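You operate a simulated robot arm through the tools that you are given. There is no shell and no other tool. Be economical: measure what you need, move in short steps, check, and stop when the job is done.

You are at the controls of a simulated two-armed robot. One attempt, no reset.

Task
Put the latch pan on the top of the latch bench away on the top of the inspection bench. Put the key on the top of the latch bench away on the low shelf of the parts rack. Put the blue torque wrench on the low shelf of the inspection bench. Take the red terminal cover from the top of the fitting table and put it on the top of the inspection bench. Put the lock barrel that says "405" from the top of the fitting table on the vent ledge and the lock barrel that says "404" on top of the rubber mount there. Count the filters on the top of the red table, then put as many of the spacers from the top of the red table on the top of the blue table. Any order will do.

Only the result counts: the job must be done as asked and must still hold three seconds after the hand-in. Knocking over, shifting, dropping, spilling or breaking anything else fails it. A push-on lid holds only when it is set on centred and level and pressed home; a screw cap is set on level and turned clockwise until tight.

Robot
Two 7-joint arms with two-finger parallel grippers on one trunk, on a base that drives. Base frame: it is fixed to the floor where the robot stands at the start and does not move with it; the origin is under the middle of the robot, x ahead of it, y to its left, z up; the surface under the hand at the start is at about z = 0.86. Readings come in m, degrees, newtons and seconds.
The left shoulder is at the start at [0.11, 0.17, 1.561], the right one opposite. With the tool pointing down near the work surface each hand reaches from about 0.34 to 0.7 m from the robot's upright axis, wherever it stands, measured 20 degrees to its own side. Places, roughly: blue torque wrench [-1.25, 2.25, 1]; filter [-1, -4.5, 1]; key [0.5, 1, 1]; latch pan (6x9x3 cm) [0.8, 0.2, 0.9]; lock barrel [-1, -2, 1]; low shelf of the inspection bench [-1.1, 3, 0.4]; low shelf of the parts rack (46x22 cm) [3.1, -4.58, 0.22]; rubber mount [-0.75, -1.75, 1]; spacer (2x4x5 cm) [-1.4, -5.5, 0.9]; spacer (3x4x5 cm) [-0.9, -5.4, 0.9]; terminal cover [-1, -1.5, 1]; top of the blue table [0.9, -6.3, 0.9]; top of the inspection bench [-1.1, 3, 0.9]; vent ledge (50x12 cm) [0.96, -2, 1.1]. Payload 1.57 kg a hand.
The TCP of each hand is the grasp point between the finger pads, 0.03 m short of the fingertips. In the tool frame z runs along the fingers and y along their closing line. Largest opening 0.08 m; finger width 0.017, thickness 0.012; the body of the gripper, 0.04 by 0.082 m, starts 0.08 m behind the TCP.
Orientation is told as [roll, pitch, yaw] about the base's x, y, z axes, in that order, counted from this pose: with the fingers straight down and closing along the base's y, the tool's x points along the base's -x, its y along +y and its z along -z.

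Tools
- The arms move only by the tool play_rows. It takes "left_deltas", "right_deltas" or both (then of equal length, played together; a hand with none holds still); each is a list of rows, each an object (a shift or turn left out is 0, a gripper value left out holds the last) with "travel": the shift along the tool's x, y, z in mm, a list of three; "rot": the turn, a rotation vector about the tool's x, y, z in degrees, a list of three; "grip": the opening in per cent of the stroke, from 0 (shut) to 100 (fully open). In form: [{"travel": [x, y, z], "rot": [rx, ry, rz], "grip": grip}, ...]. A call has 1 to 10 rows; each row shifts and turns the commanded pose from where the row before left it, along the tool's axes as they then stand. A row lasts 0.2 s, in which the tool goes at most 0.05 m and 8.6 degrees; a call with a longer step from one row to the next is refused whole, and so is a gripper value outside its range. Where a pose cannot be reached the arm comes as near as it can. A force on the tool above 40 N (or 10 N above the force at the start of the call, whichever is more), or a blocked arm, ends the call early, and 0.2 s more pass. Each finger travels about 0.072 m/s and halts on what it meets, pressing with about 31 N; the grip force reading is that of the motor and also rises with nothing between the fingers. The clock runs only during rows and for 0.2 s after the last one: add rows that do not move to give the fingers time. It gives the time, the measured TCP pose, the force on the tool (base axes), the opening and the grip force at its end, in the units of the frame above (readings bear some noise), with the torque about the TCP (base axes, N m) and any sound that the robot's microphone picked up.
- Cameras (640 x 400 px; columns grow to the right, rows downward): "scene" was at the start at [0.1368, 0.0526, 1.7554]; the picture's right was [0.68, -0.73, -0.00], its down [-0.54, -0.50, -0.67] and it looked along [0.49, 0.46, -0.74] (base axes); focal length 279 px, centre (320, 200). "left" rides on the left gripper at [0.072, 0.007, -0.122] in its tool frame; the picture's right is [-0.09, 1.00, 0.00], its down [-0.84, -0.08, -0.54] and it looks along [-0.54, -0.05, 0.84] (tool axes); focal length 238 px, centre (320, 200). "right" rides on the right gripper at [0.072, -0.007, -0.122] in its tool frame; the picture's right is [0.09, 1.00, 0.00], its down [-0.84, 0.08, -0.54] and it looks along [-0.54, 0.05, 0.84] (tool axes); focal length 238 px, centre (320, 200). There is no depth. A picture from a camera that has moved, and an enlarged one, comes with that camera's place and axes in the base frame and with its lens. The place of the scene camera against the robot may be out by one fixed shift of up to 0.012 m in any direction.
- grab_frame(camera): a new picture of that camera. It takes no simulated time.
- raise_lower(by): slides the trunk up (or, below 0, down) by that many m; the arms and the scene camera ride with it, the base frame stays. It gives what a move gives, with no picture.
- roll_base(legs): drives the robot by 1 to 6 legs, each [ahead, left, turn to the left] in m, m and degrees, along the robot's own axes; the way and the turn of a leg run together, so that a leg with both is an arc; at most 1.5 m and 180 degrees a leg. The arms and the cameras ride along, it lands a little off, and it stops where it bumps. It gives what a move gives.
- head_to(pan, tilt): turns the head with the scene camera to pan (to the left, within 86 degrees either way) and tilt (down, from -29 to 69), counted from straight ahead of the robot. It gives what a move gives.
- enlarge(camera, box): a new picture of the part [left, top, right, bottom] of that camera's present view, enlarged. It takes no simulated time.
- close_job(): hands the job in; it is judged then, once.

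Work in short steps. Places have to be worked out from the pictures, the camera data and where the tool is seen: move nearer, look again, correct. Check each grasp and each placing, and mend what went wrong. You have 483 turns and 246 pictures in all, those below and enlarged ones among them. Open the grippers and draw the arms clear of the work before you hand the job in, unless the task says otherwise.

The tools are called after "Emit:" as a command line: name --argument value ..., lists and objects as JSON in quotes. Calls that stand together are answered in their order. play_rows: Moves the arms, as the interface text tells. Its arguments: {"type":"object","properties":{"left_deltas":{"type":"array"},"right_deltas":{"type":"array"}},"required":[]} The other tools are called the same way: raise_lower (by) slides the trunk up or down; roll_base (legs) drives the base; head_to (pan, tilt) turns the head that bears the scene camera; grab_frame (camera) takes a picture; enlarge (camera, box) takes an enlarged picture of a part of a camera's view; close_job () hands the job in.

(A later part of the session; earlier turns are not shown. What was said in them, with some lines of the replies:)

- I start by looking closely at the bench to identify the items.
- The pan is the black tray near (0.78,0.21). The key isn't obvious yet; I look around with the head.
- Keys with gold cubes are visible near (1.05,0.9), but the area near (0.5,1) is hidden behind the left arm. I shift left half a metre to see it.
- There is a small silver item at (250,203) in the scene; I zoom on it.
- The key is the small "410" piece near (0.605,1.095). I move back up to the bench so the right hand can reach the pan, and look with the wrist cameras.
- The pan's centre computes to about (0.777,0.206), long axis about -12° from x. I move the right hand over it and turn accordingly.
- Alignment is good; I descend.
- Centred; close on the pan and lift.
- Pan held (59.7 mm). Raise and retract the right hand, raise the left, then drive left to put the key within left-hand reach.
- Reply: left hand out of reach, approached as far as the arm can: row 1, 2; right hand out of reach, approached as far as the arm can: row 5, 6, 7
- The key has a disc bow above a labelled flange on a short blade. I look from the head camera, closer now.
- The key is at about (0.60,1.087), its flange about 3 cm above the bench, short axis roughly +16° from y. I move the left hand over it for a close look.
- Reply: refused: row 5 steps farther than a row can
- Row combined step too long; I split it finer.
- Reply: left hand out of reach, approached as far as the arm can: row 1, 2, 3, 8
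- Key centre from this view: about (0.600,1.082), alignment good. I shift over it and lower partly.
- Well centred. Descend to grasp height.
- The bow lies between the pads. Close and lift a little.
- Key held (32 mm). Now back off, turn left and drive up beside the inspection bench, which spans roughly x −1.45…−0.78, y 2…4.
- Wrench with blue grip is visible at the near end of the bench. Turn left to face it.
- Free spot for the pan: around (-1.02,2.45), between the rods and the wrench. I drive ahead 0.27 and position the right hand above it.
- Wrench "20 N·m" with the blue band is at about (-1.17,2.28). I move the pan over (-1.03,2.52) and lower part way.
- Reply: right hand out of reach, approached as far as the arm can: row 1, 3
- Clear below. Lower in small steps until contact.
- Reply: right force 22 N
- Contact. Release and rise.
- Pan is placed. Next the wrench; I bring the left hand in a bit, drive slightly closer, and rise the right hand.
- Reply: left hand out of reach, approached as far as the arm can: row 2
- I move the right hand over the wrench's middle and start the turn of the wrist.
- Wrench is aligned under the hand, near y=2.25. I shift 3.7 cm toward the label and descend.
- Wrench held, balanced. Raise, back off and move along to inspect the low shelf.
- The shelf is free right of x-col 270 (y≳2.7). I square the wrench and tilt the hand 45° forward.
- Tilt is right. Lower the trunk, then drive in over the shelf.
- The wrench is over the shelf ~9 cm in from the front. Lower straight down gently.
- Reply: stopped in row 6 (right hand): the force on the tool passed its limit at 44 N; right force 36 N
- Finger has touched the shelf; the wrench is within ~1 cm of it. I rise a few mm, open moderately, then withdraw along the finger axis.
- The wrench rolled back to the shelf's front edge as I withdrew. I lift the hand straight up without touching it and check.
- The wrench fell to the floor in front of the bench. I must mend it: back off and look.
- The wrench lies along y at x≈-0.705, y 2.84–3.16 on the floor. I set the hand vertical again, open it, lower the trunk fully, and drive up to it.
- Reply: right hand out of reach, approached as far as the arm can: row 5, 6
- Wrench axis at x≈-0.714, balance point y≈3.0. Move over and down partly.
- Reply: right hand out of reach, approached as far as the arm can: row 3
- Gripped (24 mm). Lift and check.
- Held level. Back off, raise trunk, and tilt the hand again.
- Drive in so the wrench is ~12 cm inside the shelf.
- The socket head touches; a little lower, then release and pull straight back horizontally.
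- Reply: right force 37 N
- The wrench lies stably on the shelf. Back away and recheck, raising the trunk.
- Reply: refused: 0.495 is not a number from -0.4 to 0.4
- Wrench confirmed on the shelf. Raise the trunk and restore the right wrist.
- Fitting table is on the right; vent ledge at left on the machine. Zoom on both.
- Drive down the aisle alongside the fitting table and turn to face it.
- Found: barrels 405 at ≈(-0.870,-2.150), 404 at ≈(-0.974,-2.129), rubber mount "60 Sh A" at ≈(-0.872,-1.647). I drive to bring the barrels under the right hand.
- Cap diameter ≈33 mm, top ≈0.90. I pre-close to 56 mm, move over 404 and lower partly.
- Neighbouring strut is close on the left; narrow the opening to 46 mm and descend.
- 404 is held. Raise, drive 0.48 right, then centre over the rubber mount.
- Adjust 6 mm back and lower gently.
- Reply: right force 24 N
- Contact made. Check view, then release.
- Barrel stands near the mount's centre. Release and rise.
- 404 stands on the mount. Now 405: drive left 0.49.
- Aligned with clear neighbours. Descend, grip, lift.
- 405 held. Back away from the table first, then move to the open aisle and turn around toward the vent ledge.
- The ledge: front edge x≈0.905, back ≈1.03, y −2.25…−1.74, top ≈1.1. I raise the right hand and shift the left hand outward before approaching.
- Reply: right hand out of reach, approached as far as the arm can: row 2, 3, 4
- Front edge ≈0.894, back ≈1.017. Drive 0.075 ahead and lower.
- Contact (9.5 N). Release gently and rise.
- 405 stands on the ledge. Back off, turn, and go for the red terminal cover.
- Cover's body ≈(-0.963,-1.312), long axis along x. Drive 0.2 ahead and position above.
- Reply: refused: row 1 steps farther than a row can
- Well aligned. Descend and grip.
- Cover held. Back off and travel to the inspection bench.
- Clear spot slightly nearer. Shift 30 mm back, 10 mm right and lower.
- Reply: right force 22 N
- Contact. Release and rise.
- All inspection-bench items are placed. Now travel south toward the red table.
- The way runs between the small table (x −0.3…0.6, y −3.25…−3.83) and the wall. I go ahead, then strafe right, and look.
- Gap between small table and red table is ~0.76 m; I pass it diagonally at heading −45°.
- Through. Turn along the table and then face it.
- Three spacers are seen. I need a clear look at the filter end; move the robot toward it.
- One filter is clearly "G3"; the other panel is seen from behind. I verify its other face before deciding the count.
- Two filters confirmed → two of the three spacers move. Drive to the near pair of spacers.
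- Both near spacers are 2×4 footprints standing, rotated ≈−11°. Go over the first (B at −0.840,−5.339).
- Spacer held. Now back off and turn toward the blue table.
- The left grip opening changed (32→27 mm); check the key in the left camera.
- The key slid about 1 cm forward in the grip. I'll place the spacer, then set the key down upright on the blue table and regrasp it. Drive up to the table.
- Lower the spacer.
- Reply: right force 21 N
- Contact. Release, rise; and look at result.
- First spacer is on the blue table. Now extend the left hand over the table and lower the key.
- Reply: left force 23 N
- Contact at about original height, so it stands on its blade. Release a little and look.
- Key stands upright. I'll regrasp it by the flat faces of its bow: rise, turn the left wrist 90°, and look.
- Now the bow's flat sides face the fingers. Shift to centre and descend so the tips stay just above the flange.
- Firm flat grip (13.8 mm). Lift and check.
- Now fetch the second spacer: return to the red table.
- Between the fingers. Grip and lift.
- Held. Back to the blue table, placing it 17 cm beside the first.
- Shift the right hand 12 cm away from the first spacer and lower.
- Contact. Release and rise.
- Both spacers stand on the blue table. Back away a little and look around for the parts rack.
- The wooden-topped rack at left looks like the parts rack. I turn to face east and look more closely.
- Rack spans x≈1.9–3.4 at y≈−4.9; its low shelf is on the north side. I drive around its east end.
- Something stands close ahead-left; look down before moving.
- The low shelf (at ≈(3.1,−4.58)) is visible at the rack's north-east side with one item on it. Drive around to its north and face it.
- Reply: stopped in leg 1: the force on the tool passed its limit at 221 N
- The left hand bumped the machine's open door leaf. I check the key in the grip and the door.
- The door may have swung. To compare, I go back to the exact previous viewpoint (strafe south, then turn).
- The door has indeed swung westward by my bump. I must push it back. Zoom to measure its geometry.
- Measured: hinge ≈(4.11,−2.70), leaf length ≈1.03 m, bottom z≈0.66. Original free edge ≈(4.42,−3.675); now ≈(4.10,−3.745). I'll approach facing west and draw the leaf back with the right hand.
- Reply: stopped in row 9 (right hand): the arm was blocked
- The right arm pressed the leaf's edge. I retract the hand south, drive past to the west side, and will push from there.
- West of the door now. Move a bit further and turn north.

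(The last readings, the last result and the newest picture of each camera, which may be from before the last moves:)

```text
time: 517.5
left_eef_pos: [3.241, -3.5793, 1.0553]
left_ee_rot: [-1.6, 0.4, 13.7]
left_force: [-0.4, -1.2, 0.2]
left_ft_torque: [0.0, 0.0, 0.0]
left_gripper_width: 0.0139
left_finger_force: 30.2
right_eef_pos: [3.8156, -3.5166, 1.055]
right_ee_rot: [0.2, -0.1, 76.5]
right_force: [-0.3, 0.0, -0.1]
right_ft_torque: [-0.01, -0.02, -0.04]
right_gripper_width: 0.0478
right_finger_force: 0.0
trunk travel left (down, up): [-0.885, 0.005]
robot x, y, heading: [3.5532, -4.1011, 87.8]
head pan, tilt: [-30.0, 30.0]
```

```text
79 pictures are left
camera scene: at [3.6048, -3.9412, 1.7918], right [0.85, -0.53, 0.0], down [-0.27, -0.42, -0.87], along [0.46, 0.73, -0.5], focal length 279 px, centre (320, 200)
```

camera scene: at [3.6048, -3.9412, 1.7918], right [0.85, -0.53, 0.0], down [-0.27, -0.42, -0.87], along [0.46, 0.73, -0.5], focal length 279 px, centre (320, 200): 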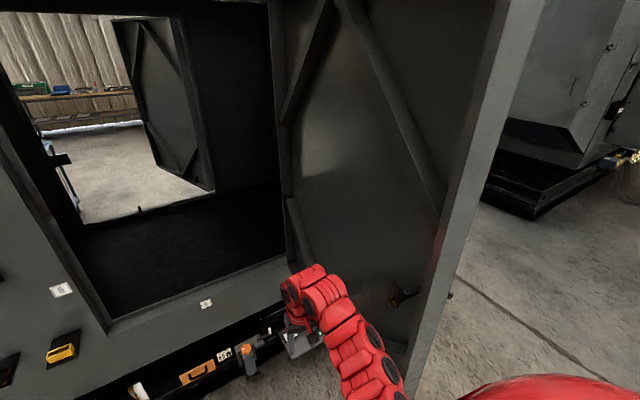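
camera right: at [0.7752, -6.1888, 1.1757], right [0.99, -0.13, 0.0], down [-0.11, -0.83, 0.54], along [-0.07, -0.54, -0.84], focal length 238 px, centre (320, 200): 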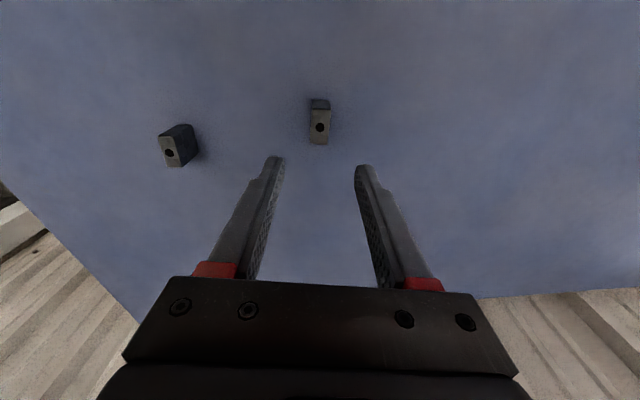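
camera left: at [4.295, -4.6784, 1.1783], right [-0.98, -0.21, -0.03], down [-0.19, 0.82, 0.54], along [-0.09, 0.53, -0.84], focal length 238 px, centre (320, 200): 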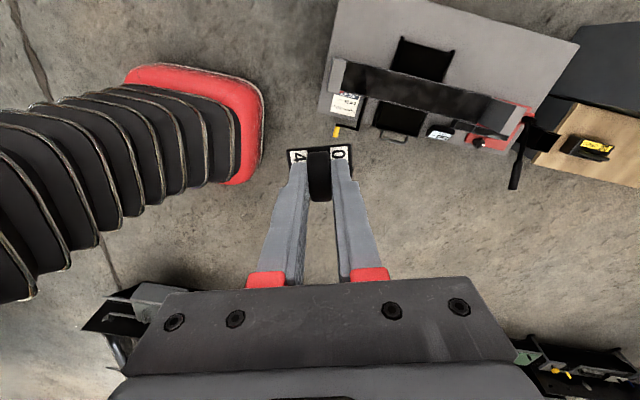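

Leaf's free edge is at ≈(4.07,−3.72). I set the hand further right and push the leaf east by strafing in steps.

Emit:
play_rows --right_deltas '[{"travel": [0, -35, 0]}, {"travel": [0, -35, 0]}, {"travel": [0, -30, 0]}, {}]'

Emit:
roll_base --legs '[[0, -0.2, 2]]'

Emit:
grab_frame --camera "scene"

```text
time: 518.5
left_eef_pos: [3.2402, -3.5797, 1.0548]
left_ee_rot: [-1.6, 0.2, 13.7]
left_force: [0.1, -0.1, -0.2]
left_ft_torque: [0.0, 0.01, 0.01]
left_gripper_width: 0.0139
left_finger_force: 30.3
right_eef_pos: [3.9134, -3.5401, 1.0551]
right_ee_rot: [0.2, 0.0, 76.5]
right_force: [-0.2, -0.3, 0.5]
right_ft_torque: [0.02, 0.02, 0.02]
right_gripper_width: 0.048
right_finger_force: 0.1
trunk travel left (down, up): [-0.885, 0.005]
robot x, y, heading: [3.5546, -4.0942, 87.9]
head pan, tilt: [-30.0, 30.0]
```

```text
time: 520.1
left_eef_pos: [3.4216, -3.5959, 1.0557]
left_ee_rot: [-1.6, 0.3, 15.7]
left_force: [-0.2, 0.2, -0.3]
left_ft_torque: [-0.01, -0.02, 0.04]
left_gripper_width: 0.014
left_finger_force: 30.5
right_eef_pos: [4.0925, -3.5318, 1.0545]
right_ee_rot: [0.0, -0.1, 78.5]
right_force: [1.1, -0.8, -0.5]
right_ft_torque: [0.0, -0.02, -0.01]
right_gripper_width: 0.048
right_finger_force: 0.1
trunk travel left (down, up): [-0.885, 0.005]
robot x, y, heading: [3.752, -4.1003, 89.7]
head pan, tilt: [-30.0, 30.0]
```

```text
78 pictures are left
camera scene: at [3.7957, -3.944, 1.7919], right [0.86, -0.5, 0.0], down [-0.25, -0.43, -0.87], along [0.44, 0.75, -0.5], focal length 279 px, centre (320, 200)
```

scene: 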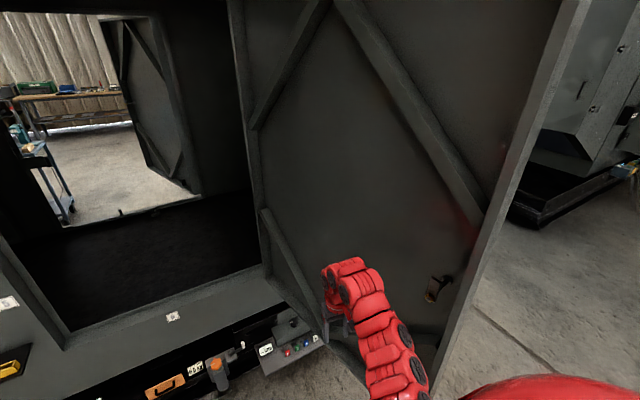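

The leaf moved easily with the hand. I look down at its bottom corner for a direct position.

Emit:
head_to --pan -45 --tilt 50

Emit:
grab_frame --camera "scene"

```text
time: 521.0
left_eef_pos: [3.4239, -3.5943, 1.0563]
left_ee_rot: [-1.6, 0.3, 15.8]
left_force: [0.0, -1.1, -0.5]
left_ft_torque: [-0.03, 0.01, 0.0]
left_gripper_width: 0.0142
left_finger_force: 30.4
right_eef_pos: [4.0915, -3.5326, 1.0544]
right_ee_rot: [0.3, -0.1, 78.6]
right_force: [-0.6, -0.1, -0.6]
right_ft_torque: [-0.01, 0.01, 0.02]
right_gripper_width: 0.048
right_finger_force: 0.0
trunk travel left (down, up): [-0.885, 0.005]
robot x, y, heading: [3.7538, -4.1003, 89.5]
head pan, tilt: [-45.0, 50.0]
```

```text
77 pictures are left
camera scene: at [3.808, -3.9675, 1.7623], right [0.7, -0.71, 0.0], down [-0.54, -0.54, -0.64], along [0.46, 0.45, -0.77], focal length 279 px, centre (320, 200)
```

scene: 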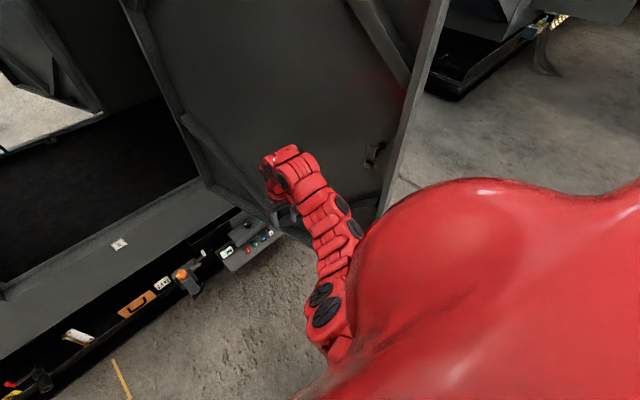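

The leaf now overshoots east (edge ≈(4.56,−3.63)). I go around its edge to the east side to ease it back gently.

Emit:
roll_base --legs '[[0, 0, -90]]'

Emit:
roll_base --legs '[[0.3, -0.07, 0], [1.2, 0, 0], [0, 0, -180]]'

Emit:
head_to --pan -35 --tilt 30

Emit:
grab_frame --camera "scene"

```text
time: 525.2
left_eef_pos: [4.2617, -3.7728, 1.0554]
left_ee_rot: [-1.6, 0.4, -74.8]
left_force: [0.0, -0.9, -0.5]
left_ft_torque: [0.01, 0.01, -0.01]
left_gripper_width: 0.0138
left_finger_force: 30.1
right_eef_pos: [4.3205, -4.4434, 1.0562]
right_ee_rot: [0.2, -0.2, -11.9]
right_force: [0.4, -0.8, -0.1]
right_ft_torque: [-0.01, 0.0, 0.02]
right_gripper_width: 0.048
right_finger_force: 0.0
trunk travel left (down, up): [-0.885, 0.005]
robot x, y, heading: [3.7516, -4.1007, -0.7]
head pan, tilt: [-45.0, 50.0]
```

```text
time: 540.5
left_eef_pos: [4.6939, -4.4618, 1.0552]
left_ee_rot: [-1.7, 0.5, 98.8]
left_force: [-0.4, 1.1, -0.2]
left_ft_torque: [-0.03, 0.03, 0.02]
left_gripper_width: 0.0142
left_finger_force: 30.0
right_eef_pos: [4.712, -3.7898, 1.0565]
right_ee_rot: [0.3, -0.1, 161.5]
right_force: [-0.3, 0.1, -0.2]
right_ft_torque: [-0.06, -0.03, 0.0]
right_gripper_width: 0.0481
right_finger_force: 0.1
trunk travel left (down, up): [-0.885, 0.005]
robot x, y, heading: [5.2364, -4.1981, 172.8]
head pan, tilt: [-45.0, 50.0]
```

```text
time: 541.3
left_eef_pos: [4.6928, -4.4618, 1.0553]
left_ee_rot: [-1.6, 0.3, 98.9]
left_force: [-0.5, -0.2, -0.3]
left_ft_torque: [0.0, 0.01, -0.01]
left_gripper_width: 0.014
left_finger_force: 30.3
right_eef_pos: [4.7117, -3.789, 1.055]
right_ee_rot: [0.3, -0.2, 161.5]
right_force: [1.0, -0.1, 0.0]
right_ft_torque: [-0.01, 0.01, -0.01]
right_gripper_width: 0.0479
right_finger_force: 0.1
trunk travel left (down, up): [-0.885, 0.005]
robot x, y, heading: [5.2406, -4.1976, 172.7]
head pan, tilt: [-35.0, 30.0]
```

```text
76 pictures are left
camera scene: at [5.0877, -4.125, 1.7917], right [0.67, 0.74, 0.0], down [0.37, -0.34, -0.87], along [-0.64, 0.58, -0.5], focal length 279 px, centre (320, 200)
```

scene: 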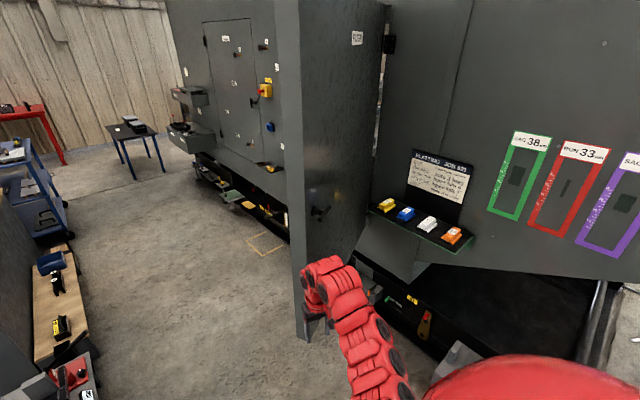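

Edge now ≈(4.50,−3.69); target ≈(4.42,−3.69). I position the right hand just east of the leaf for a slow push.

Emit:
roll_base --legs '[[0, -0.17, 0], [0.08, 0, 0]]'

Emit:
grab_frame --camera "scene"

```text
time: 543.4
left_eef_pos: [4.6411, -4.2879, 1.0559]
left_ee_rot: [-1.5, 0.4, 99.1]
left_force: [0.6, 0.7, 0.7]
left_ft_torque: [0.03, 0.02, -0.03]
left_gripper_width: 0.0143
left_finger_force: 30.2
right_eef_pos: [4.6548, -3.616, 1.0568]
right_ee_rot: [0.3, -0.2, 161.9]
right_force: [-0.3, 0.7, 0.2]
right_ft_torque: [0.01, -0.02, -0.04]
right_gripper_width: 0.0479
right_finger_force: 0.2
trunk travel left (down, up): [-0.885, 0.005]
robot x, y, heading: [5.1803, -4.0177, 173.5]
head pan, tilt: [-35.0, 30.0]
```

```text
75 pictures are left
camera scene: at [5.0343, -3.9491, 1.7921], right [0.67, 0.75, 0.0], down [0.37, -0.33, -0.87], along [-0.65, 0.58, -0.5], focal length 279 px, centre (320, 200)
```

scene: 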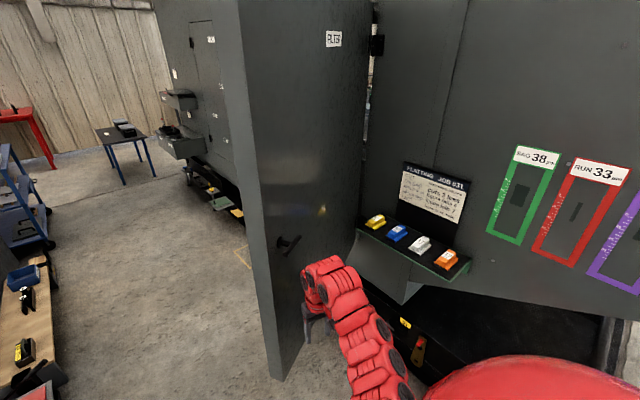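

Emit:
play_rows --right_deltas '[{"travel": [-28, 9, 0]}, {"travel": [-28, 9, 0]}, {"travel": [-20, 6.5, 0]}, {"travel": [-10, 3, 0]}, {}]'

Emit:
play_rows --right_deltas '[{"travel": [-4, 1.3, 0]}, {"travel": [-4, 1.3, 0]}, {"travel": [-4, 1.3, 0]}, {"travel": [-4, 1.3, 0]}, {"travel": [-4, 1.3, 0]}, {"travel": [-4, 1.3, 0]}, {}]'

Emit:
grab_frame --camera "scene"

```text
time: 544.6
left_eef_pos: [4.6395, -4.2887, 1.0556]
left_ee_rot: [-1.6, 0.3, 99.1]
left_force: [-0.3, 0.4, -0.5]
left_ft_torque: [-0.02, 0.03, -0.01]
left_gripper_width: 0.0138
left_finger_force: 30.7
right_eef_pos: [4.5624, -3.6155, 1.0555]
right_ee_rot: [0.1, -0.1, 161.9]
right_force: [-0.7, -0.1, -0.3]
right_ft_torque: [-0.01, 0.01, 0.04]
right_gripper_width: 0.0481
right_finger_force: 0.1
trunk travel left (down, up): [-0.885, 0.005]
robot x, y, heading: [5.182, -4.0144, 172.9]
head pan, tilt: [-35.0, 30.0]
```

```text
time: 546.2
left_eef_pos: [4.6389, -4.288, 1.0553]
left_ee_rot: [-1.6, 0.4, 99.1]
left_force: [-0.3, 0.0, -0.9]
left_ft_torque: [-0.01, 0.01, 0.01]
left_gripper_width: 0.0139
left_finger_force: 30.9
right_eef_pos: [4.5377, -3.6159, 1.0553]
right_ee_rot: [0.2, 0.0, 161.9]
right_force: [0.0, 0.6, -0.7]
right_ft_torque: [-0.04, 0.0, -0.02]
right_gripper_width: 0.0478
right_finger_force: 0.1
trunk travel left (down, up): [-0.885, 0.005]
robot x, y, heading: [5.1796, -4.0144, 173.0]
head pan, tilt: [-35.0, 30.0]
```

```text
74 pictures are left
camera scene: at [5.0312, -3.9492, 1.7918], right [0.67, 0.75, 0.0], down [0.37, -0.33, -0.87], along [-0.65, 0.58, -0.5], focal length 279 px, centre (320, 200)
```

scene: 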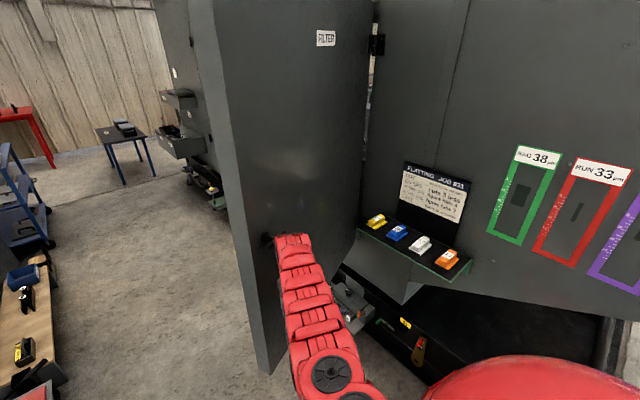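

The leaf's corner now computes to ≈(4.42,−3.70), the target. I withdraw and verify from the original viewpoint.

Emit:
play_rows --right_deltas '[{"travel": [10, -3, 0]}, {"travel": [28, -9, 0]}, {"travel": [28, -9, 0]}, {"travel": [28, -9, 0]}, {}]'

Emit:
roll_base --legs '[[-0.1, 0, 0], [0, 1.5, 0], [0, 0, -83], [0, 0.3, 0]]'

Emit:
head_to --pan 15 --tilt 32

Emit:
grab_frame --camera "scene"

```text
time: 547.4
left_eef_pos: [4.6395, -4.2885, 1.0552]
left_ee_rot: [-1.7, 0.5, 99.0]
left_force: [-0.3, -0.6, -0.2]
left_ft_torque: [0.05, 0.0, 0.03]
left_gripper_width: 0.0141
left_finger_force: 30.0
right_eef_pos: [4.6361, -3.6167, 1.0558]
right_ee_rot: [0.3, -0.1, 161.8]
right_force: [-0.2, 0.4, -0.3]
right_ft_torque: [0.01, -0.02, 0.01]
right_gripper_width: 0.0477
right_finger_force: 0.1
trunk travel left (down, up): [-0.885, 0.005]
robot x, y, heading: [5.1809, -4.0164, 173.1]
head pan, tilt: [-35.0, 30.0]
```

```text
time: 560.8
left_eef_pos: [4.4924, -5.0037, 1.0545]
left_ee_rot: [-1.6, 0.4, 14.7]
left_force: [-0.8, 1.6, -0.2]
left_ft_torque: [0.01, 0.05, -0.04]
left_gripper_width: 0.014
left_finger_force: 30.5
right_eef_pos: [5.1631, -4.934, 1.0556]
right_ee_rot: [0.2, -0.1, 77.4]
right_force: [0.8, -0.4, 0.1]
right_ft_torque: [-0.01, -0.01, 0.01]
right_gripper_width: 0.0481
right_finger_force: 0.0
trunk travel left (down, up): [-0.885, 0.005]
robot x, y, heading: [4.8172, -5.514, 88.8]
head pan, tilt: [-35.0, 30.0]
```

```text
time: 562.0
left_eef_pos: [4.4928, -5.0037, 1.0548]
left_ee_rot: [-1.6, 0.4, 14.6]
left_force: [-0.9, -0.2, -0.2]
left_ft_torque: [0.03, -0.02, -0.03]
left_gripper_width: 0.014
left_finger_force: 30.7
right_eef_pos: [5.1627, -4.9348, 1.0556]
right_ee_rot: [0.2, -0.1, 77.5]
right_force: [-0.4, 0.4, -0.3]
right_ft_torque: [-0.03, 0.04, -0.01]
right_gripper_width: 0.0482
right_finger_force: 0.0
trunk travel left (down, up): [-0.885, 0.005]
robot x, y, heading: [4.8143, -5.513, 88.8]
head pan, tilt: [15.0, 32.0]
```

```text
73 pictures are left
camera scene: at [4.7941, -5.3487, 1.7886], right [0.97, 0.24, 0.0], down [0.13, -0.51, -0.85], along [-0.2, 0.82, -0.53], focal length 279 px, centre (320, 200)
```

scene: 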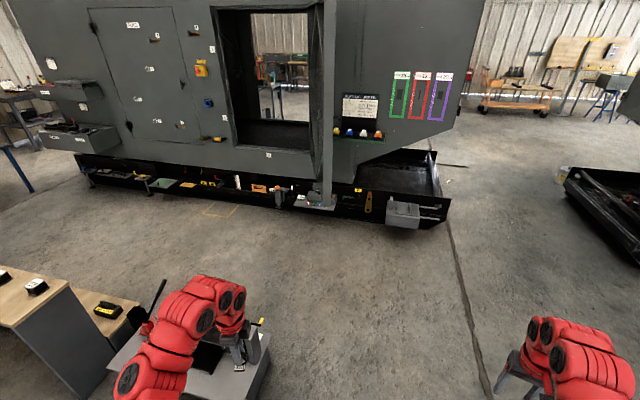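

Looks nearly as before. I match the earlier pose more exactly to compare.

Emit:
roll_base --legs '[[0, 0.035, 1]]'

Emit:
grab_frame --camera "scene"

Emit:
enlarge --camera "scene" --box '[280, 120, 400, 230]'

```text
time: 562.9
left_eef_pos: [4.4551, -5.0081, 1.0572]
left_ee_rot: [-1.6, 0.7, 15.5]
left_force: [0.7, -0.6, -0.8]
left_ft_torque: [0.04, 0.07, -0.04]
left_gripper_width: 0.0138
left_finger_force: 31.0
right_eef_pos: [5.1228, -4.9275, 1.054]
right_ee_rot: [0.4, 0.2, 78.4]
right_force: [1.1, 0.6, -0.2]
right_ft_torque: [-0.01, 0.01, 0.02]
right_gripper_width: 0.0479
right_finger_force: 0.1
trunk travel left (down, up): [-0.885, 0.005]
robot x, y, heading: [4.7799, -5.5133, 89.8]
head pan, tilt: [15.0, 32.0]
```

```text
72 pictures are left
camera scene: at [4.7656, -5.3487, 1.7887], right [0.97, 0.25, 0.0], down [0.13, -0.51, -0.85], along [-0.22, 0.82, -0.53], focal length 279 px, centre (320, 200)
```

scene: 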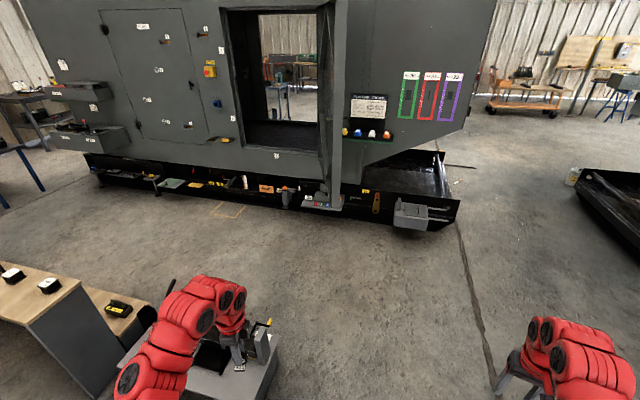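

```text
3.64 times, centred on (340, 175) of scene
camera zoom: at [4.7656, -5.3487, 1.7887], right [0.97, 0.25, 0.0], down [0.13, -0.51, -0.85], along [-0.22, 0.82, -0.53], focal length 1014 px, centre (247, 291)
```

zoom: 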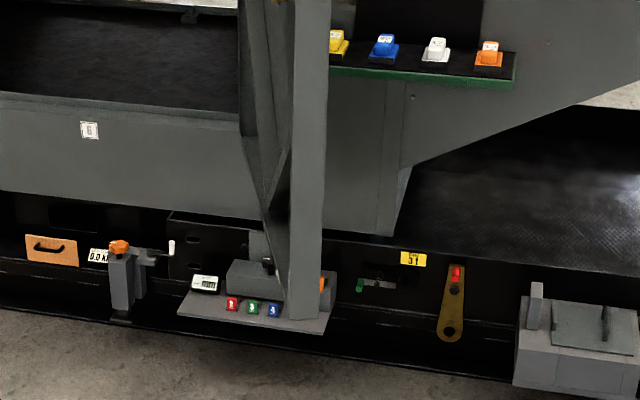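

The view matches the original state. Tuck the right hand inward, then go west past the door edge with care.

Emit:
play_rows --right_deltas '[{"travel": [0, 45, 0]}, {"travel": [0, 45, 0]}, {"travel": [0, 45, 0]}, {"travel": [0, 45, 0]}, {}]'

Emit:
roll_base --legs '[[0, 0, 90], [0, -1.3, 0]]'

Emit:
head_to --pan -20 --tilt 40

Emit:
grab_frame --camera "scene"

```text
time: 564.1
left_eef_pos: [4.4515, -5.0077, 1.0549]
left_ee_rot: [-1.6, 0.4, 15.6]
left_force: [0.3, 0.3, -0.1]
left_ft_torque: [0.04, -0.01, 0.02]
left_gripper_width: 0.0142
left_finger_force: 30.4
right_eef_pos: [4.9423, -4.8927, 1.0535]
right_ee_rot: [0.1, 0.0, 78.5]
right_force: [0.0, 0.4, 0.3]
right_ft_torque: [0.01, 0.05, 0.01]
right_gripper_width: 0.0479
right_finger_force: 0.0
trunk travel left (down, up): [-0.885, 0.005]
robot x, y, heading: [4.7833, -5.5125, 89.4]
head pan, tilt: [15.0, 32.0]
```

```text
time: 574.5
left_eef_pos: [4.2692, -4.5547, 1.0555]
left_ee_rot: [-1.6, 0.2, 107.4]
left_force: [-0.3, -0.1, -0.2]
left_ft_torque: [-0.01, 0.0, -0.04]
left_gripper_width: 0.0144
left_finger_force: 30.6
right_eef_pos: [4.1368, -4.067, 1.0538]
right_ee_rot: [0.1, 0.0, 170.2]
right_force: [0.0, 0.9, -0.1]
right_ft_torque: [0.02, 0.01, 0.02]
right_gripper_width: 0.0482
right_finger_force: 0.0
trunk travel left (down, up): [-0.885, 0.005]
robot x, y, heading: [4.7607, -4.2077, -178.5]
head pan, tilt: [15.0, 32.0]
```

```text
time: 575.5
left_eef_pos: [4.2688, -4.5556, 1.0551]
left_ee_rot: [-1.7, 0.4, 107.5]
left_force: [-0.2, 0.2, -0.1]
left_ft_torque: [0.0, 0.0, 0.03]
left_gripper_width: 0.0139
left_finger_force: 30.7
right_eef_pos: [4.1347, -4.0676, 1.0546]
right_ee_rot: [0.1, -0.1, 170.3]
right_force: [1.0, 0.5, 0.2]
right_ft_torque: [-0.03, 0.01, 0.02]
right_gripper_width: 0.048
right_finger_force: 0.0
trunk travel left (down, up): [-0.885, 0.005]
robot x, y, heading: [4.7654, -4.2088, -178.2]
head pan, tilt: [-20.0, 40.0]
```

```text
70 pictures are left
camera scene: at [4.6014, -4.1846, 1.7764], right [0.31, 0.95, 0.0], down [0.61, -0.2, -0.77], along [-0.73, 0.24, -0.64], focal length 279 px, centre (320, 200)
```

scene: 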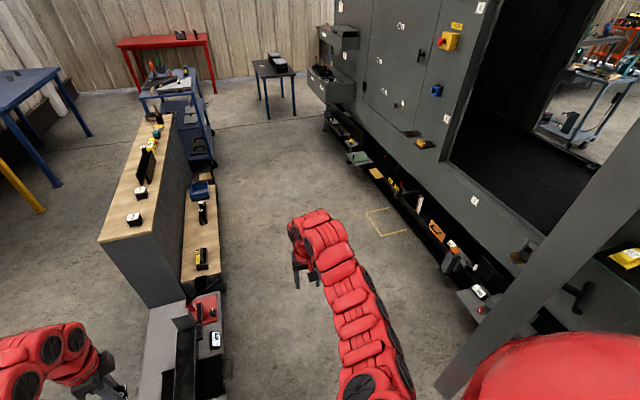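

Door is at its place and clear. Drive west along y≈−4.17 and then face the rack.

Emit:
roll_base --legs '[[0.4, -0.04, -1.5], [1.45, -0.03, 0]]'

Emit:
roll_base --legs '[[0, 0, 90]]'

Emit:
head_to --pan 15 --tilt 60

Emit:
grab_frame --camera "scene"

Emit:
grab_frame --camera "left"

```text
time: 584.7
left_eef_pos: [2.4238, -4.5154, 1.0555]
left_ee_rot: [-1.6, 0.4, 107.2]
left_force: [0.2, -0.5, -0.8]
left_ft_torque: [0.0, -0.04, 0.01]
left_gripper_width: 0.0137
left_finger_force: 30.5
right_eef_pos: [2.2945, -4.0277, 1.0539]
right_ee_rot: [0.2, -0.2, 170.0]
right_force: [0.2, 0.3, -1.0]
right_ft_torque: [0.04, 0.04, -0.03]
right_gripper_width: 0.0479
right_finger_force: 0.1
trunk travel left (down, up): [-0.885, 0.005]
robot x, y, heading: [2.919, -4.1709, -178.8]
head pan, tilt: [-20.0, 40.0]
```

```text
time: 586.5
left_eef_pos: [2.5377, -4.6315, 1.0549]
left_ee_rot: [-1.7, 0.4, 123.7]
left_force: [0.1, 0.4, -1.1]
left_ft_torque: [0.0, -0.02, 0.0]
left_gripper_width: 0.0139
left_finger_force: 29.9
right_eef_pos: [2.2718, -4.2, 1.0548]
right_ee_rot: [0.2, -0.3, -173.6]
right_force: [1.2, 0.6, -0.1]
right_ft_torque: [0.0, 0.01, 0.0]
right_gripper_width: 0.0482
right_finger_force: 0.0
trunk travel left (down, up): [-0.885, 0.005]
robot x, y, heading: [2.9077, -4.1585, -162.5]
head pan, tilt: [-20.0, 40.0]
stopped in leg 1: the robot was blocked; the commanded pose is now the measured one
```

```text
time: 587.5
left_eef_pos: [2.5353, -4.6307, 1.0538]
left_ee_rot: [-1.7, 0.4, 123.7]
left_force: [0.9, 0.3, -0.2]
left_ft_torque: [0.02, 0.0, 0.0]
left_gripper_width: 0.0138
left_finger_force: 30.2
right_eef_pos: [2.2713, -4.1992, 1.0539]
right_ee_rot: [0.3, -0.2, -173.7]
right_force: [0.4, -0.5, 0.1]
right_ft_torque: [0.01, 0.0, -0.02]
right_gripper_width: 0.0481
right_finger_force: 0.0
trunk travel left (down, up): [-0.885, 0.005]
robot x, y, heading: [2.9164, -4.157, -162.5]
head pan, tilt: [15.0, 60.0]
```

```text
69 pictures are left
camera scene: at [2.7802, -4.2224, 1.7497], right [-0.54, 0.84, 0.0], down [0.73, 0.47, -0.5], along [-0.42, -0.27, -0.87], focal length 279 px, centre (320, 200)
```

scene: 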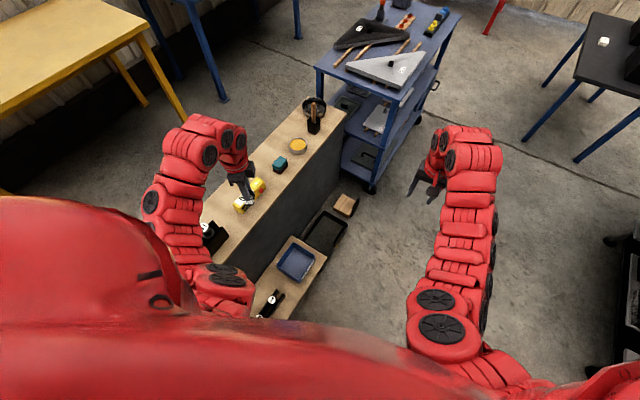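

```text
68 pictures are left
camera left: at [2.5663, -4.6959, 1.1781], right [-0.88, -0.47, -0.03], down [-0.41, 0.73, 0.54], along [-0.23, 0.49, -0.84], focal length 238 px, centre (320, 200)
```

left: 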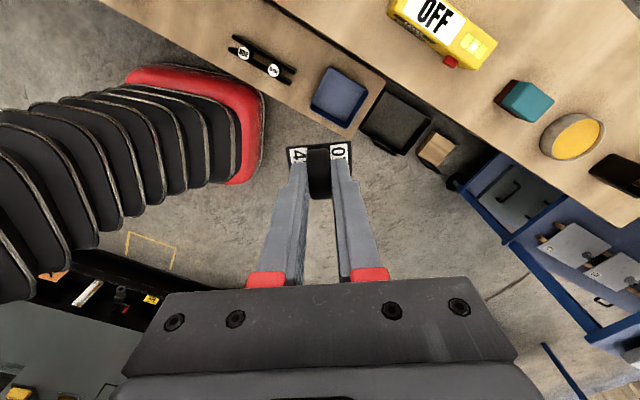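

The base corner met the low shelf while turning. I move farther north first, then turn to face it.

Emit:
roll_base --legs '[[0, -0.1, -16.5], [0.2, -0.14, 0], [0, 0, 90]]'

Emit:
head_to --pan 20 --tilt 58

Emit:
grab_frame --camera "scene"

Emit:
grab_frame --camera "left"

```text
time: 594.0
left_eef_pos: [3.0394, -4.4272, 1.055]
left_ee_rot: [-1.7, 0.3, -162.9]
left_force: [-0.5, -1.2, -0.9]
left_ft_torque: [-0.01, 0.01, -0.02]
left_gripper_width: 0.0141
left_finger_force: 29.7
right_eef_pos: [2.5506, -4.5533, 1.0531]
right_ee_rot: [0.2, -0.2, -100.1]
right_force: [-1.0, -1.3, -0.3]
right_ft_torque: [0.04, 0.04, -0.03]
right_gripper_width: 0.0478
right_finger_force: 0.0
trunk travel left (down, up): [-0.885, 0.005]
robot x, y, heading: [2.6972, -3.9291, -89.0]
head pan, tilt: [15.0, 60.0]
```

```text
time: 594.6
left_eef_pos: [3.0401, -4.4253, 1.055]
left_ee_rot: [-1.8, 0.4, -162.9]
left_force: [0.5, -1.1, -0.4]
left_ft_torque: [0.01, -0.01, 0.03]
left_gripper_width: 0.0139
left_finger_force: 30.4
right_eef_pos: [2.5505, -4.5554, 1.0542]
right_ee_rot: [0.2, -0.3, -100.1]
right_force: [-0.5, 0.5, 0.9]
right_ft_torque: [0.01, 0.01, 0.01]
right_gripper_width: 0.048
right_finger_force: 0.0
trunk travel left (down, up): [-0.885, 0.005]
robot x, y, heading: [2.6958, -3.9285, -89.0]
head pan, tilt: [20.0, 58.0]
```

```text
67 pictures are left
camera scene: at [2.7208, -4.0749, 1.752], right [-0.93, -0.36, 0.0], down [-0.31, 0.79, -0.53], along [0.19, -0.49, -0.85], focal length 279 px, centre (320, 200)
```

scene: 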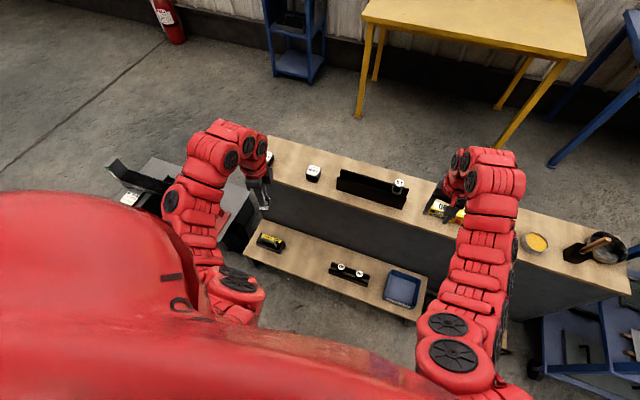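

```text
66 pictures are left
camera left: at [3.1108, -4.4149, 1.1782], right [0.21, -0.98, -0.03], down [-0.82, -0.19, 0.54], along [-0.53, -0.09, -0.84], focal length 238 px, centre (320, 200)
```

left: 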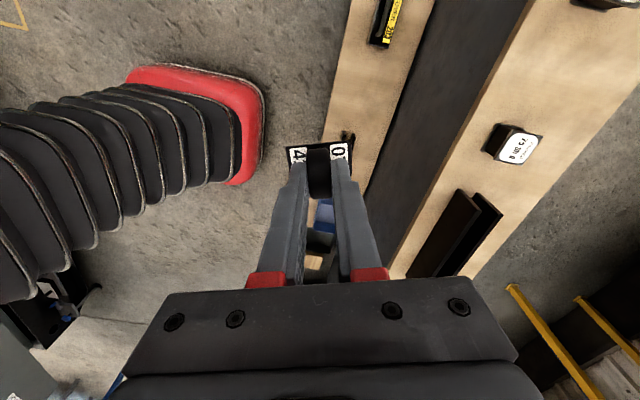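

The low shelf spans y −4.44…−4.65; a free spot is x≈3.0 between the bracket and the yellow item. I retract the right hand, place the left hand above (3.00,−4.54), then lower.

Emit:
play_rows --right_deltas '[{"travel": [45, 0, 0]}, {"travel": [45, 0, 0]}, {"travel": [45, 0, 0]}, {"travel": [40, 0, 0]}, {"travel": [30, 0, 0]}, {}]' --left_deltas '[{"travel": [-24, 32, 0]}, {"travel": [-24, 33, 0]}, {"travel": [-24, 33, 0]}, {}, {}, {}]'

```text
time: 596.0
left_eef_pos: [2.9994, -4.5439, 1.0514]
left_ee_rot: [-1.8, 0.4, -162.8]
left_force: [-0.2, -0.6, 0.3]
left_ft_torque: [0.01, 0.0, 0.01]
left_gripper_width: 0.014
left_finger_force: 29.9
right_eef_pos: [2.5874, -4.3543, 1.0533]
right_ee_rot: [0.1, -0.1, -100.2]
right_force: [-0.1, 0.5, -0.2]
right_ft_torque: [0.02, 0.01, 0.01]
right_gripper_width: 0.0478
right_finger_force: 0.1
trunk travel left (down, up): [-0.885, 0.005]
robot x, y, heading: [2.6984, -3.9253, -88.8]
head pan, tilt: [20.0, 58.0]
```

Emit:
raise_lower --by -0.4

Emit:
grab_frame --camera "scene"

Emit:
grab_frame --camera "left"

```text
time: 599.9
left_eef_pos: [2.9998, -4.5433, 0.6532]
left_ee_rot: [-1.6, 0.3, -162.9]
left_force: [0.1, 0.1, -0.6]
left_ft_torque: [-0.02, 0.0, 0.01]
left_gripper_width: 0.0138
left_finger_force: 30.2
right_eef_pos: [2.5869, -4.3547, 0.6532]
right_ee_rot: [0.1, -0.1, -100.2]
right_force: [0.9, -0.4, 0.2]
right_ft_torque: [0.02, -0.01, 0.01]
right_gripper_width: 0.0479
right_finger_force: 0.1
trunk travel left (down, up): [-0.485, 0.405]
robot x, y, heading: [2.6952, -3.9274, -89.0]
head pan, tilt: [20.0, 58.0]
```

```text
65 pictures are left
camera scene: at [2.7207, -4.0747, 1.3521], right [-0.93, -0.36, 0.0], down [-0.31, 0.79, -0.53], along [0.19, -0.49, -0.85], focal length 279 px, centre (320, 200)
```

scene: 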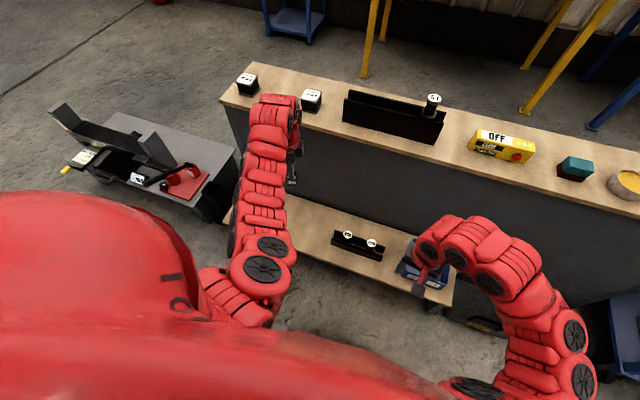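

```text
64 pictures are left
camera left: at [3.0713, -4.5327, 0.7757], right [0.21, -0.98, -0.03], down [-0.82, -0.19, 0.54], along [-0.53, -0.09, -0.84], focal length 238 px, centre (320, 200)
```

left: 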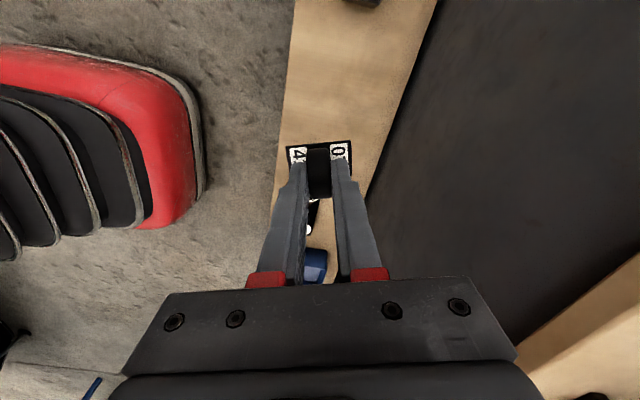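

Left camera shows shelf y≈−4.475 to −4.7. Shift 2 cm inward, lower further.

Emit:
play_rows --left_deltas '[{"travel": [-6, 19, 0], "rot": [0, 0, 0]}, {}]'

Emit:
raise_lower --by -0.31

Emit:
grab_frame --camera "left"

Emit:
grab_frame --camera "scene"

```text
time: 600.5
left_eef_pos: [2.9998, -4.5634, 0.6523]
left_ee_rot: [-1.7, 0.5, -162.9]
left_force: [-0.3, 1.3, 0.4]
left_ft_torque: [-0.02, 0.01, 0.01]
left_gripper_width: 0.0138
left_finger_force: 29.8
right_eef_pos: [2.5872, -4.3529, 0.6532]
right_ee_rot: [0.1, -0.2, -100.1]
right_force: [-1.0, -1.2, 0.4]
right_ft_torque: [0.0, 0.0, -0.05]
right_gripper_width: 0.0481
right_finger_force: 0.1
trunk travel left (down, up): [-0.485, 0.405]
robot x, y, heading: [2.6944, -3.9274, -88.9]
head pan, tilt: [20.0, 58.0]
```

```text
time: 603.6
left_eef_pos: [2.9999, -4.5643, 0.3417]
left_ee_rot: [-1.7, 0.4, -162.9]
left_force: [-0.2, 0.3, -0.6]
left_ft_torque: [0.0, 0.0, 0.02]
left_gripper_width: 0.0138
left_finger_force: 30.5
right_eef_pos: [2.5866, -4.3535, 0.3437]
right_ee_rot: [0.2, -0.1, -100.1]
right_force: [-0.5, 0.4, 0.3]
right_ft_torque: [-0.03, 0.02, 0.03]
right_gripper_width: 0.048
right_finger_force: 0.1
trunk travel left (down, up): [-0.175, 0.715]
robot x, y, heading: [2.6947, -3.9265, -88.8]
head pan, tilt: [20.0, 58.0]
```

```text
63 pictures are left
camera left: at [3.0714, -4.5533, 0.4649], right [0.21, -0.98, -0.03], down [-0.82, -0.19, 0.54], along [-0.53, -0.09, -0.84], focal length 238 px, centre (320, 200)
```

left: 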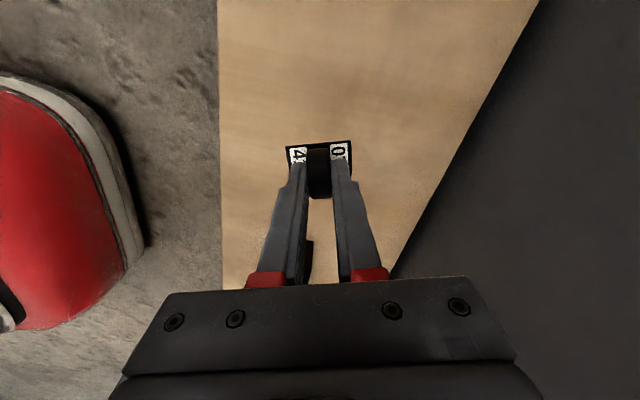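

```text
62 pictures are left
camera scene: at [2.7207, -4.0747, 1.0421], right [-0.93, -0.36, 0.0], down [-0.31, 0.79, -0.53], along [0.19, -0.49, -0.85], focal length 279 px, centre (320, 200)
```

scene: 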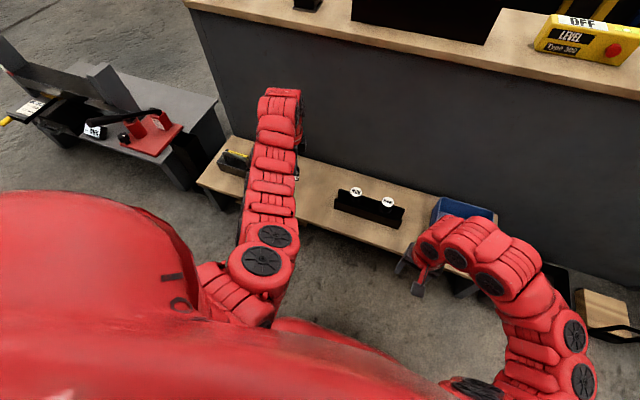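

Emit:
play_rows --left_deltas '[{"rot": [1.7, 0, 0]}, {"travel": [0, 0, 20]}, {"travel": [0, 0, 12]}, {"travel": [0, 0, 6]}, {}]'

Emit:
play_rows --left_deltas '[{"travel": [0, 0, 2]}, {"travel": [0, 0, 2]}, {"travel": [0, 0, 2]}, {"travel": [0, 0, 2]}, {"travel": [0, 0, 2]}, {}]'

```text
time: 604.8
left_eef_pos: [3.0014, -4.5621, 0.3038]
left_ee_rot: [-3.3, 0.4, -162.9]
left_force: [-0.3, -0.3, -0.4]
left_ft_torque: [-0.01, -0.01, 0.0]
left_gripper_width: 0.0138
left_finger_force: 30.2
right_eef_pos: [2.5869, -4.3537, 0.3434]
right_ee_rot: [0.2, -0.2, -100.1]
right_force: [-0.1, 0.2, -0.1]
right_ft_torque: [0.02, 0.01, 0.0]
right_gripper_width: 0.0478
right_finger_force: 0.1
trunk travel left (down, up): [-0.175, 0.715]
robot x, y, heading: [2.696, -3.9322, -88.8]
head pan, tilt: [20.0, 58.0]
```

```text
time: 606.2
left_eef_pos: [3.0001, -4.561, 0.2946]
left_ee_rot: [-3.3, 0.4, -162.9]
left_force: [0.2, -0.2, -0.2]
left_ft_torque: [0.01, 0.01, 0.01]
left_gripper_width: 0.0137
left_finger_force: 30.1
right_eef_pos: [2.5872, -4.3536, 0.3437]
right_ee_rot: [0.2, -0.1, -100.2]
right_force: [-1.3, -0.1, 0.2]
right_ft_torque: [-0.02, 0.02, 0.03]
right_gripper_width: 0.048
right_finger_force: 0.0
trunk travel left (down, up): [-0.175, 0.715]
robot x, y, heading: [2.6943, -3.9309, -88.8]
head pan, tilt: [20.0, 58.0]
```

Emit:
play_rows --left_deltas '[{"travel": [0, 0, -4], "rot": [-3.3, 0, 0]}, {}, {"travel": [0, 0, 3]}, {"travel": [0, 0, 2]}, {"travel": [0, 0, 2]}, {"travel": [0, 0, 2]}, {}]'

```text
time: 607.8
left_eef_pos: [2.9997, -4.5606, 0.2883]
left_ee_rot: [-0.1, 0.4, -162.8]
left_force: [-1.1, 0.2, -0.2]
left_ft_torque: [0.03, 0.03, -0.03]
left_gripper_width: 0.0138
left_finger_force: 30.0
right_eef_pos: [2.5865, -4.3538, 0.3429]
right_ee_rot: [0.3, -0.1, -100.1]
right_force: [-0.4, 0.1, 0.6]
right_ft_torque: [0.06, -0.04, 0.0]
right_gripper_width: 0.0481
right_finger_force: 0.1
trunk travel left (down, up): [-0.175, 0.715]
robot x, y, heading: [2.6961, -3.93, -88.8]
head pan, tilt: [20.0, 58.0]
```

Emit:
play_rows --left_deltas '[{"travel": [0, 0, 2]}, {"travel": [0, 0, 2]}, {"travel": [0, 0, 2]}, {"travel": [0, 0, 2]}, {"travel": [0, 0, 2]}, {}]'

```text
time: 609.2
left_eef_pos: [2.9991, -4.5607, 0.2801]
left_ee_rot: [0.0, 0.5, -162.8]
left_force: [-2.9, 3.3, 22.6]
left_ft_torque: [0.17, 0.2, 0.0]
left_gripper_width: 0.0137
left_finger_force: 30.3
right_eef_pos: [2.5864, -4.3539, 0.3441]
right_ee_rot: [0.4, -0.3, -100.1]
right_force: [0.4, 0.8, -0.1]
right_ft_torque: [0.02, 0.01, -0.02]
right_gripper_width: 0.048
right_finger_force: 0.1
trunk travel left (down, up): [-0.175, 0.715]
robot x, y, heading: [2.6942, -3.9296, -89.0]
head pan, tilt: [20.0, 58.0]
```

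Contact. Release moderately (fingers clear of the bow) and view.

Emit:
play_rows --left_deltas '[{"travel": [0, 0, -1.5]}, {"grip": 28}, {"grip": 40}, {"grip": 50}, {}]'

Emit:
grab_frame --camera "left"

```text
time: 610.4
left_eef_pos: [3.0, -4.5619, 0.2797]
left_ee_rot: [-0.2, 0.4, -162.9]
left_force: [0.0, -0.5, 0.4]
left_ft_torque: [0.0, 0.02, 0.02]
left_gripper_width: 0.0401
left_finger_force: 0.1
right_eef_pos: [2.5872, -4.3542, 0.3417]
right_ee_rot: [0.2, -0.1, -100.1]
right_force: [-0.9, -0.1, 0.0]
right_ft_torque: [0.03, 0.01, 0.01]
right_gripper_width: 0.048
right_finger_force: 0.0
trunk travel left (down, up): [-0.175, 0.715]
robot x, y, heading: [2.6959, -3.9294, -88.9]
head pan, tilt: [20.0, 58.0]
```

```text
61 pictures are left
camera left: at [3.0702, -4.5475, 0.4033], right [0.21, -0.98, 0.0], down [-0.83, -0.17, 0.54], along [-0.53, -0.11, -0.84], focal length 238 px, centre (320, 200)
```

left: 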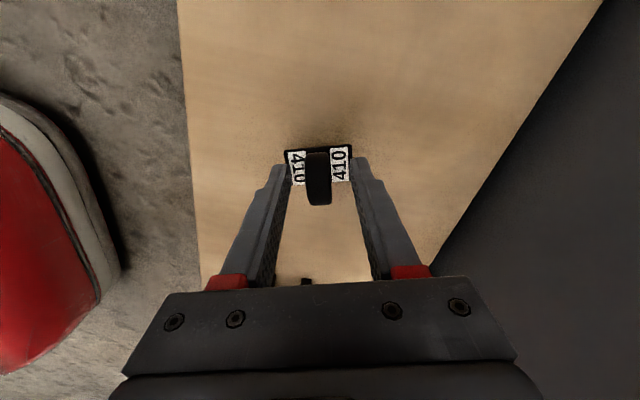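

Key stands upright on the shelf. Rise straight up with the arm, then check.

Emit:
play_rows --left_deltas '[{"travel": [0, 0, -15]}, {"travel": [0, 0, -30]}, {"travel": [0, 0, -40]}, {"travel": [0, 0, -40]}, {}]'

Emit:
grab_frame --camera "left"

```text
time: 611.6
left_eef_pos: [3.0003, -4.562, 0.4072]
left_ee_rot: [-0.1, 0.3, -162.9]
left_force: [-0.5, -0.1, -1.0]
left_ft_torque: [0.02, 0.0, 0.03]
left_gripper_width: 0.0396
left_finger_force: 0.1
right_eef_pos: [2.5863, -4.3544, 0.3425]
right_ee_rot: [0.1, -0.1, -100.1]
right_force: [0.1, 0.4, -0.1]
right_ft_torque: [-0.01, 0.02, -0.01]
right_gripper_width: 0.0483
right_finger_force: 0.2
trunk travel left (down, up): [-0.175, 0.715]
robot x, y, heading: [2.6986, -3.9272, -89.0]
head pan, tilt: [20.0, 58.0]
```

```text
60 pictures are left
camera left: at [3.0701, -4.5474, 0.5304], right [0.2, -0.98, 0.0], down [-0.83, -0.17, 0.54], along [-0.53, -0.11, -0.84], focal length 238 px, centre (320, 200)
```

left: 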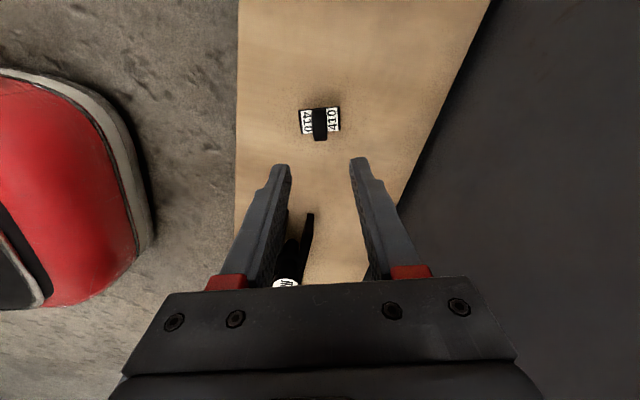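

Key 410 stands on the low shelf. Raise the trunk and back clear.

Emit:
raise_lower --by 0.4

Emit:
raise_lower --by 0.3

Emit:
play_rows --left_deltas '[{"grip": 100, "travel": [12, -38, 0]}, {"travel": [12, -38, 0]}, {"travel": [12, -38, 0]}, {}]' --right_deltas '[{"grip": 100}, {}, {}, {}]'

Emit:
roll_base --legs '[[-0.15, 0, 0]]'

Emit:
head_to --pan 15 --tilt 45

Emit:
grab_frame --camera "scene"

```text
time: 615.4
left_eef_pos: [2.9996, -4.5625, 0.8062]
left_ee_rot: [0.0, 0.4, -162.9]
left_force: [-0.1, 0.3, 0.7]
left_ft_torque: [0.0, 0.0, 0.0]
left_gripper_width: 0.0399
left_finger_force: 0.0
right_eef_pos: [2.587, -4.3536, 0.743]
right_ee_rot: [0.2, -0.1, -100.1]
right_force: [0.0, -0.1, -0.6]
right_ft_torque: [0.02, -0.02, -0.01]
right_gripper_width: 0.048
right_finger_force: 0.0
trunk travel left (down, up): [-0.575, 0.315]
robot x, y, heading: [2.6979, -3.9259, -89.0]
head pan, tilt: [20.0, 58.0]
```

```text
time: 618.4
left_eef_pos: [2.9991, -4.5615, 1.1066]
left_ee_rot: [-0.1, 0.4, -162.9]
left_force: [0.4, 0.2, -0.7]
left_ft_torque: [0.0, 0.0, 0.01]
left_gripper_width: 0.04
left_finger_force: 0.2
right_eef_pos: [2.5866, -4.3542, 1.0429]
right_ee_rot: [0.2, -0.1, -100.1]
right_force: [-0.6, 0.5, 0.6]
right_ft_torque: [0.0, -0.01, 0.02]
right_gripper_width: 0.0479
right_finger_force: 0.0
trunk travel left (down, up): [-0.875, 0.015]
robot x, y, heading: [2.6975, -3.9282, -88.7]
head pan, tilt: [20.0, 58.0]
```

```text
time: 619.4
left_eef_pos: [3.0051, -4.4604, 1.0634]
left_ee_rot: [0.0, 0.3, -162.8]
left_force: [0.4, 0.0, 0.3]
left_ft_torque: [0.01, -0.01, 0.01]
left_gripper_width: 0.0799
left_finger_force: 0.0
left hand out of reach, approached as far as the arm can: row 1, 2, 3
right_eef_pos: [2.5857, -4.3542, 1.0431]
right_ee_rot: [0.3, 0.0, -100.0]
right_force: [-0.3, -0.3, 0.7]
right_ft_torque: [-0.01, -0.04, 0.0]
right_gripper_width: 0.0797
right_finger_force: 0.1
trunk travel left (down, up): [-0.875, 0.015]
robot x, y, heading: [2.6961, -3.9267, -89.2]
head pan, tilt: [20.0, 58.0]
```

```text
time: 620.8
left_eef_pos: [3.0035, -4.3132, 1.0624]
left_ee_rot: [0.0, 0.3, -162.8]
left_force: [-0.5, -0.2, 0.2]
left_ft_torque: [0.01, -0.01, 0.01]
left_gripper_width: 0.0798
left_finger_force: 0.0
right_eef_pos: [2.5846, -4.2056, 1.0426]
right_ee_rot: [0.2, -0.1, -100.0]
right_force: [0.5, 0.0, 0.2]
right_ft_torque: [0.02, -0.03, -0.02]
right_gripper_width: 0.0801
right_finger_force: 0.1
trunk travel left (down, up): [-0.875, 0.015]
robot x, y, heading: [2.6919, -3.7795, -88.8]
head pan, tilt: [20.0, 58.0]
```

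```text
time: 621.5
left_eef_pos: [3.0032, -4.3103, 1.0639]
left_ee_rot: [0.0, 0.3, -162.8]
left_force: [-0.5, 0.1, 0.0]
left_ft_torque: [0.01, 0.04, 0.01]
left_gripper_width: 0.0801
left_finger_force: 0.0
right_eef_pos: [2.5836, -4.2041, 1.0437]
right_ee_rot: [0.2, -0.2, -100.2]
right_force: [0.2, -0.1, -0.1]
right_ft_torque: [0.0, 0.0, 0.0]
right_gripper_width: 0.0799
right_finger_force: 0.1
trunk travel left (down, up): [-0.875, 0.015]
robot x, y, heading: [2.6942, -3.7777, -88.9]
head pan, tilt: [15.0, 45.0]
```

```text
59 pictures are left
camera scene: at [2.7154, -3.9371, 1.7593], right [-0.96, -0.28, 0.0], down [-0.2, 0.68, -0.71], along [0.2, -0.68, -0.71], focal length 279 px, centre (320, 200)
```

scene: 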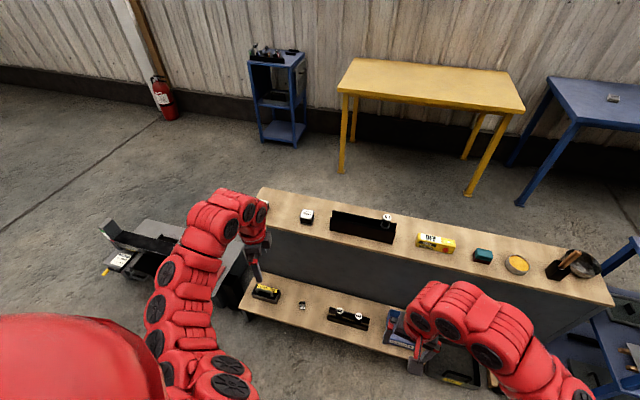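

The key shows upright on the low shelf, both grippers are open and clear, and all the other placements have been checked. I hand the job in.

Emit:
close_job

```text
The job is handed in.
```

The job is handed in: every item is where you asked, but I had two mishaps on the way. I counted two filters on the red table, so two spacers went to the blue table.

- **Dropped wrench:** the torque wrench fell to the floor during my first try at the inspection bench's low shelf. I picked it up and placed it properly; I did not check it for damage.
- **Pushed door:** the left hand ran into the machine's open filter door and the door swung. I pushed it back until it matched the earlier view. I judged that by eye, so it could be slightly off its original position.

The robot's base also bumped the parts rack's low shelf lightly while turning. Nothing on it looked disturbed afterwards.
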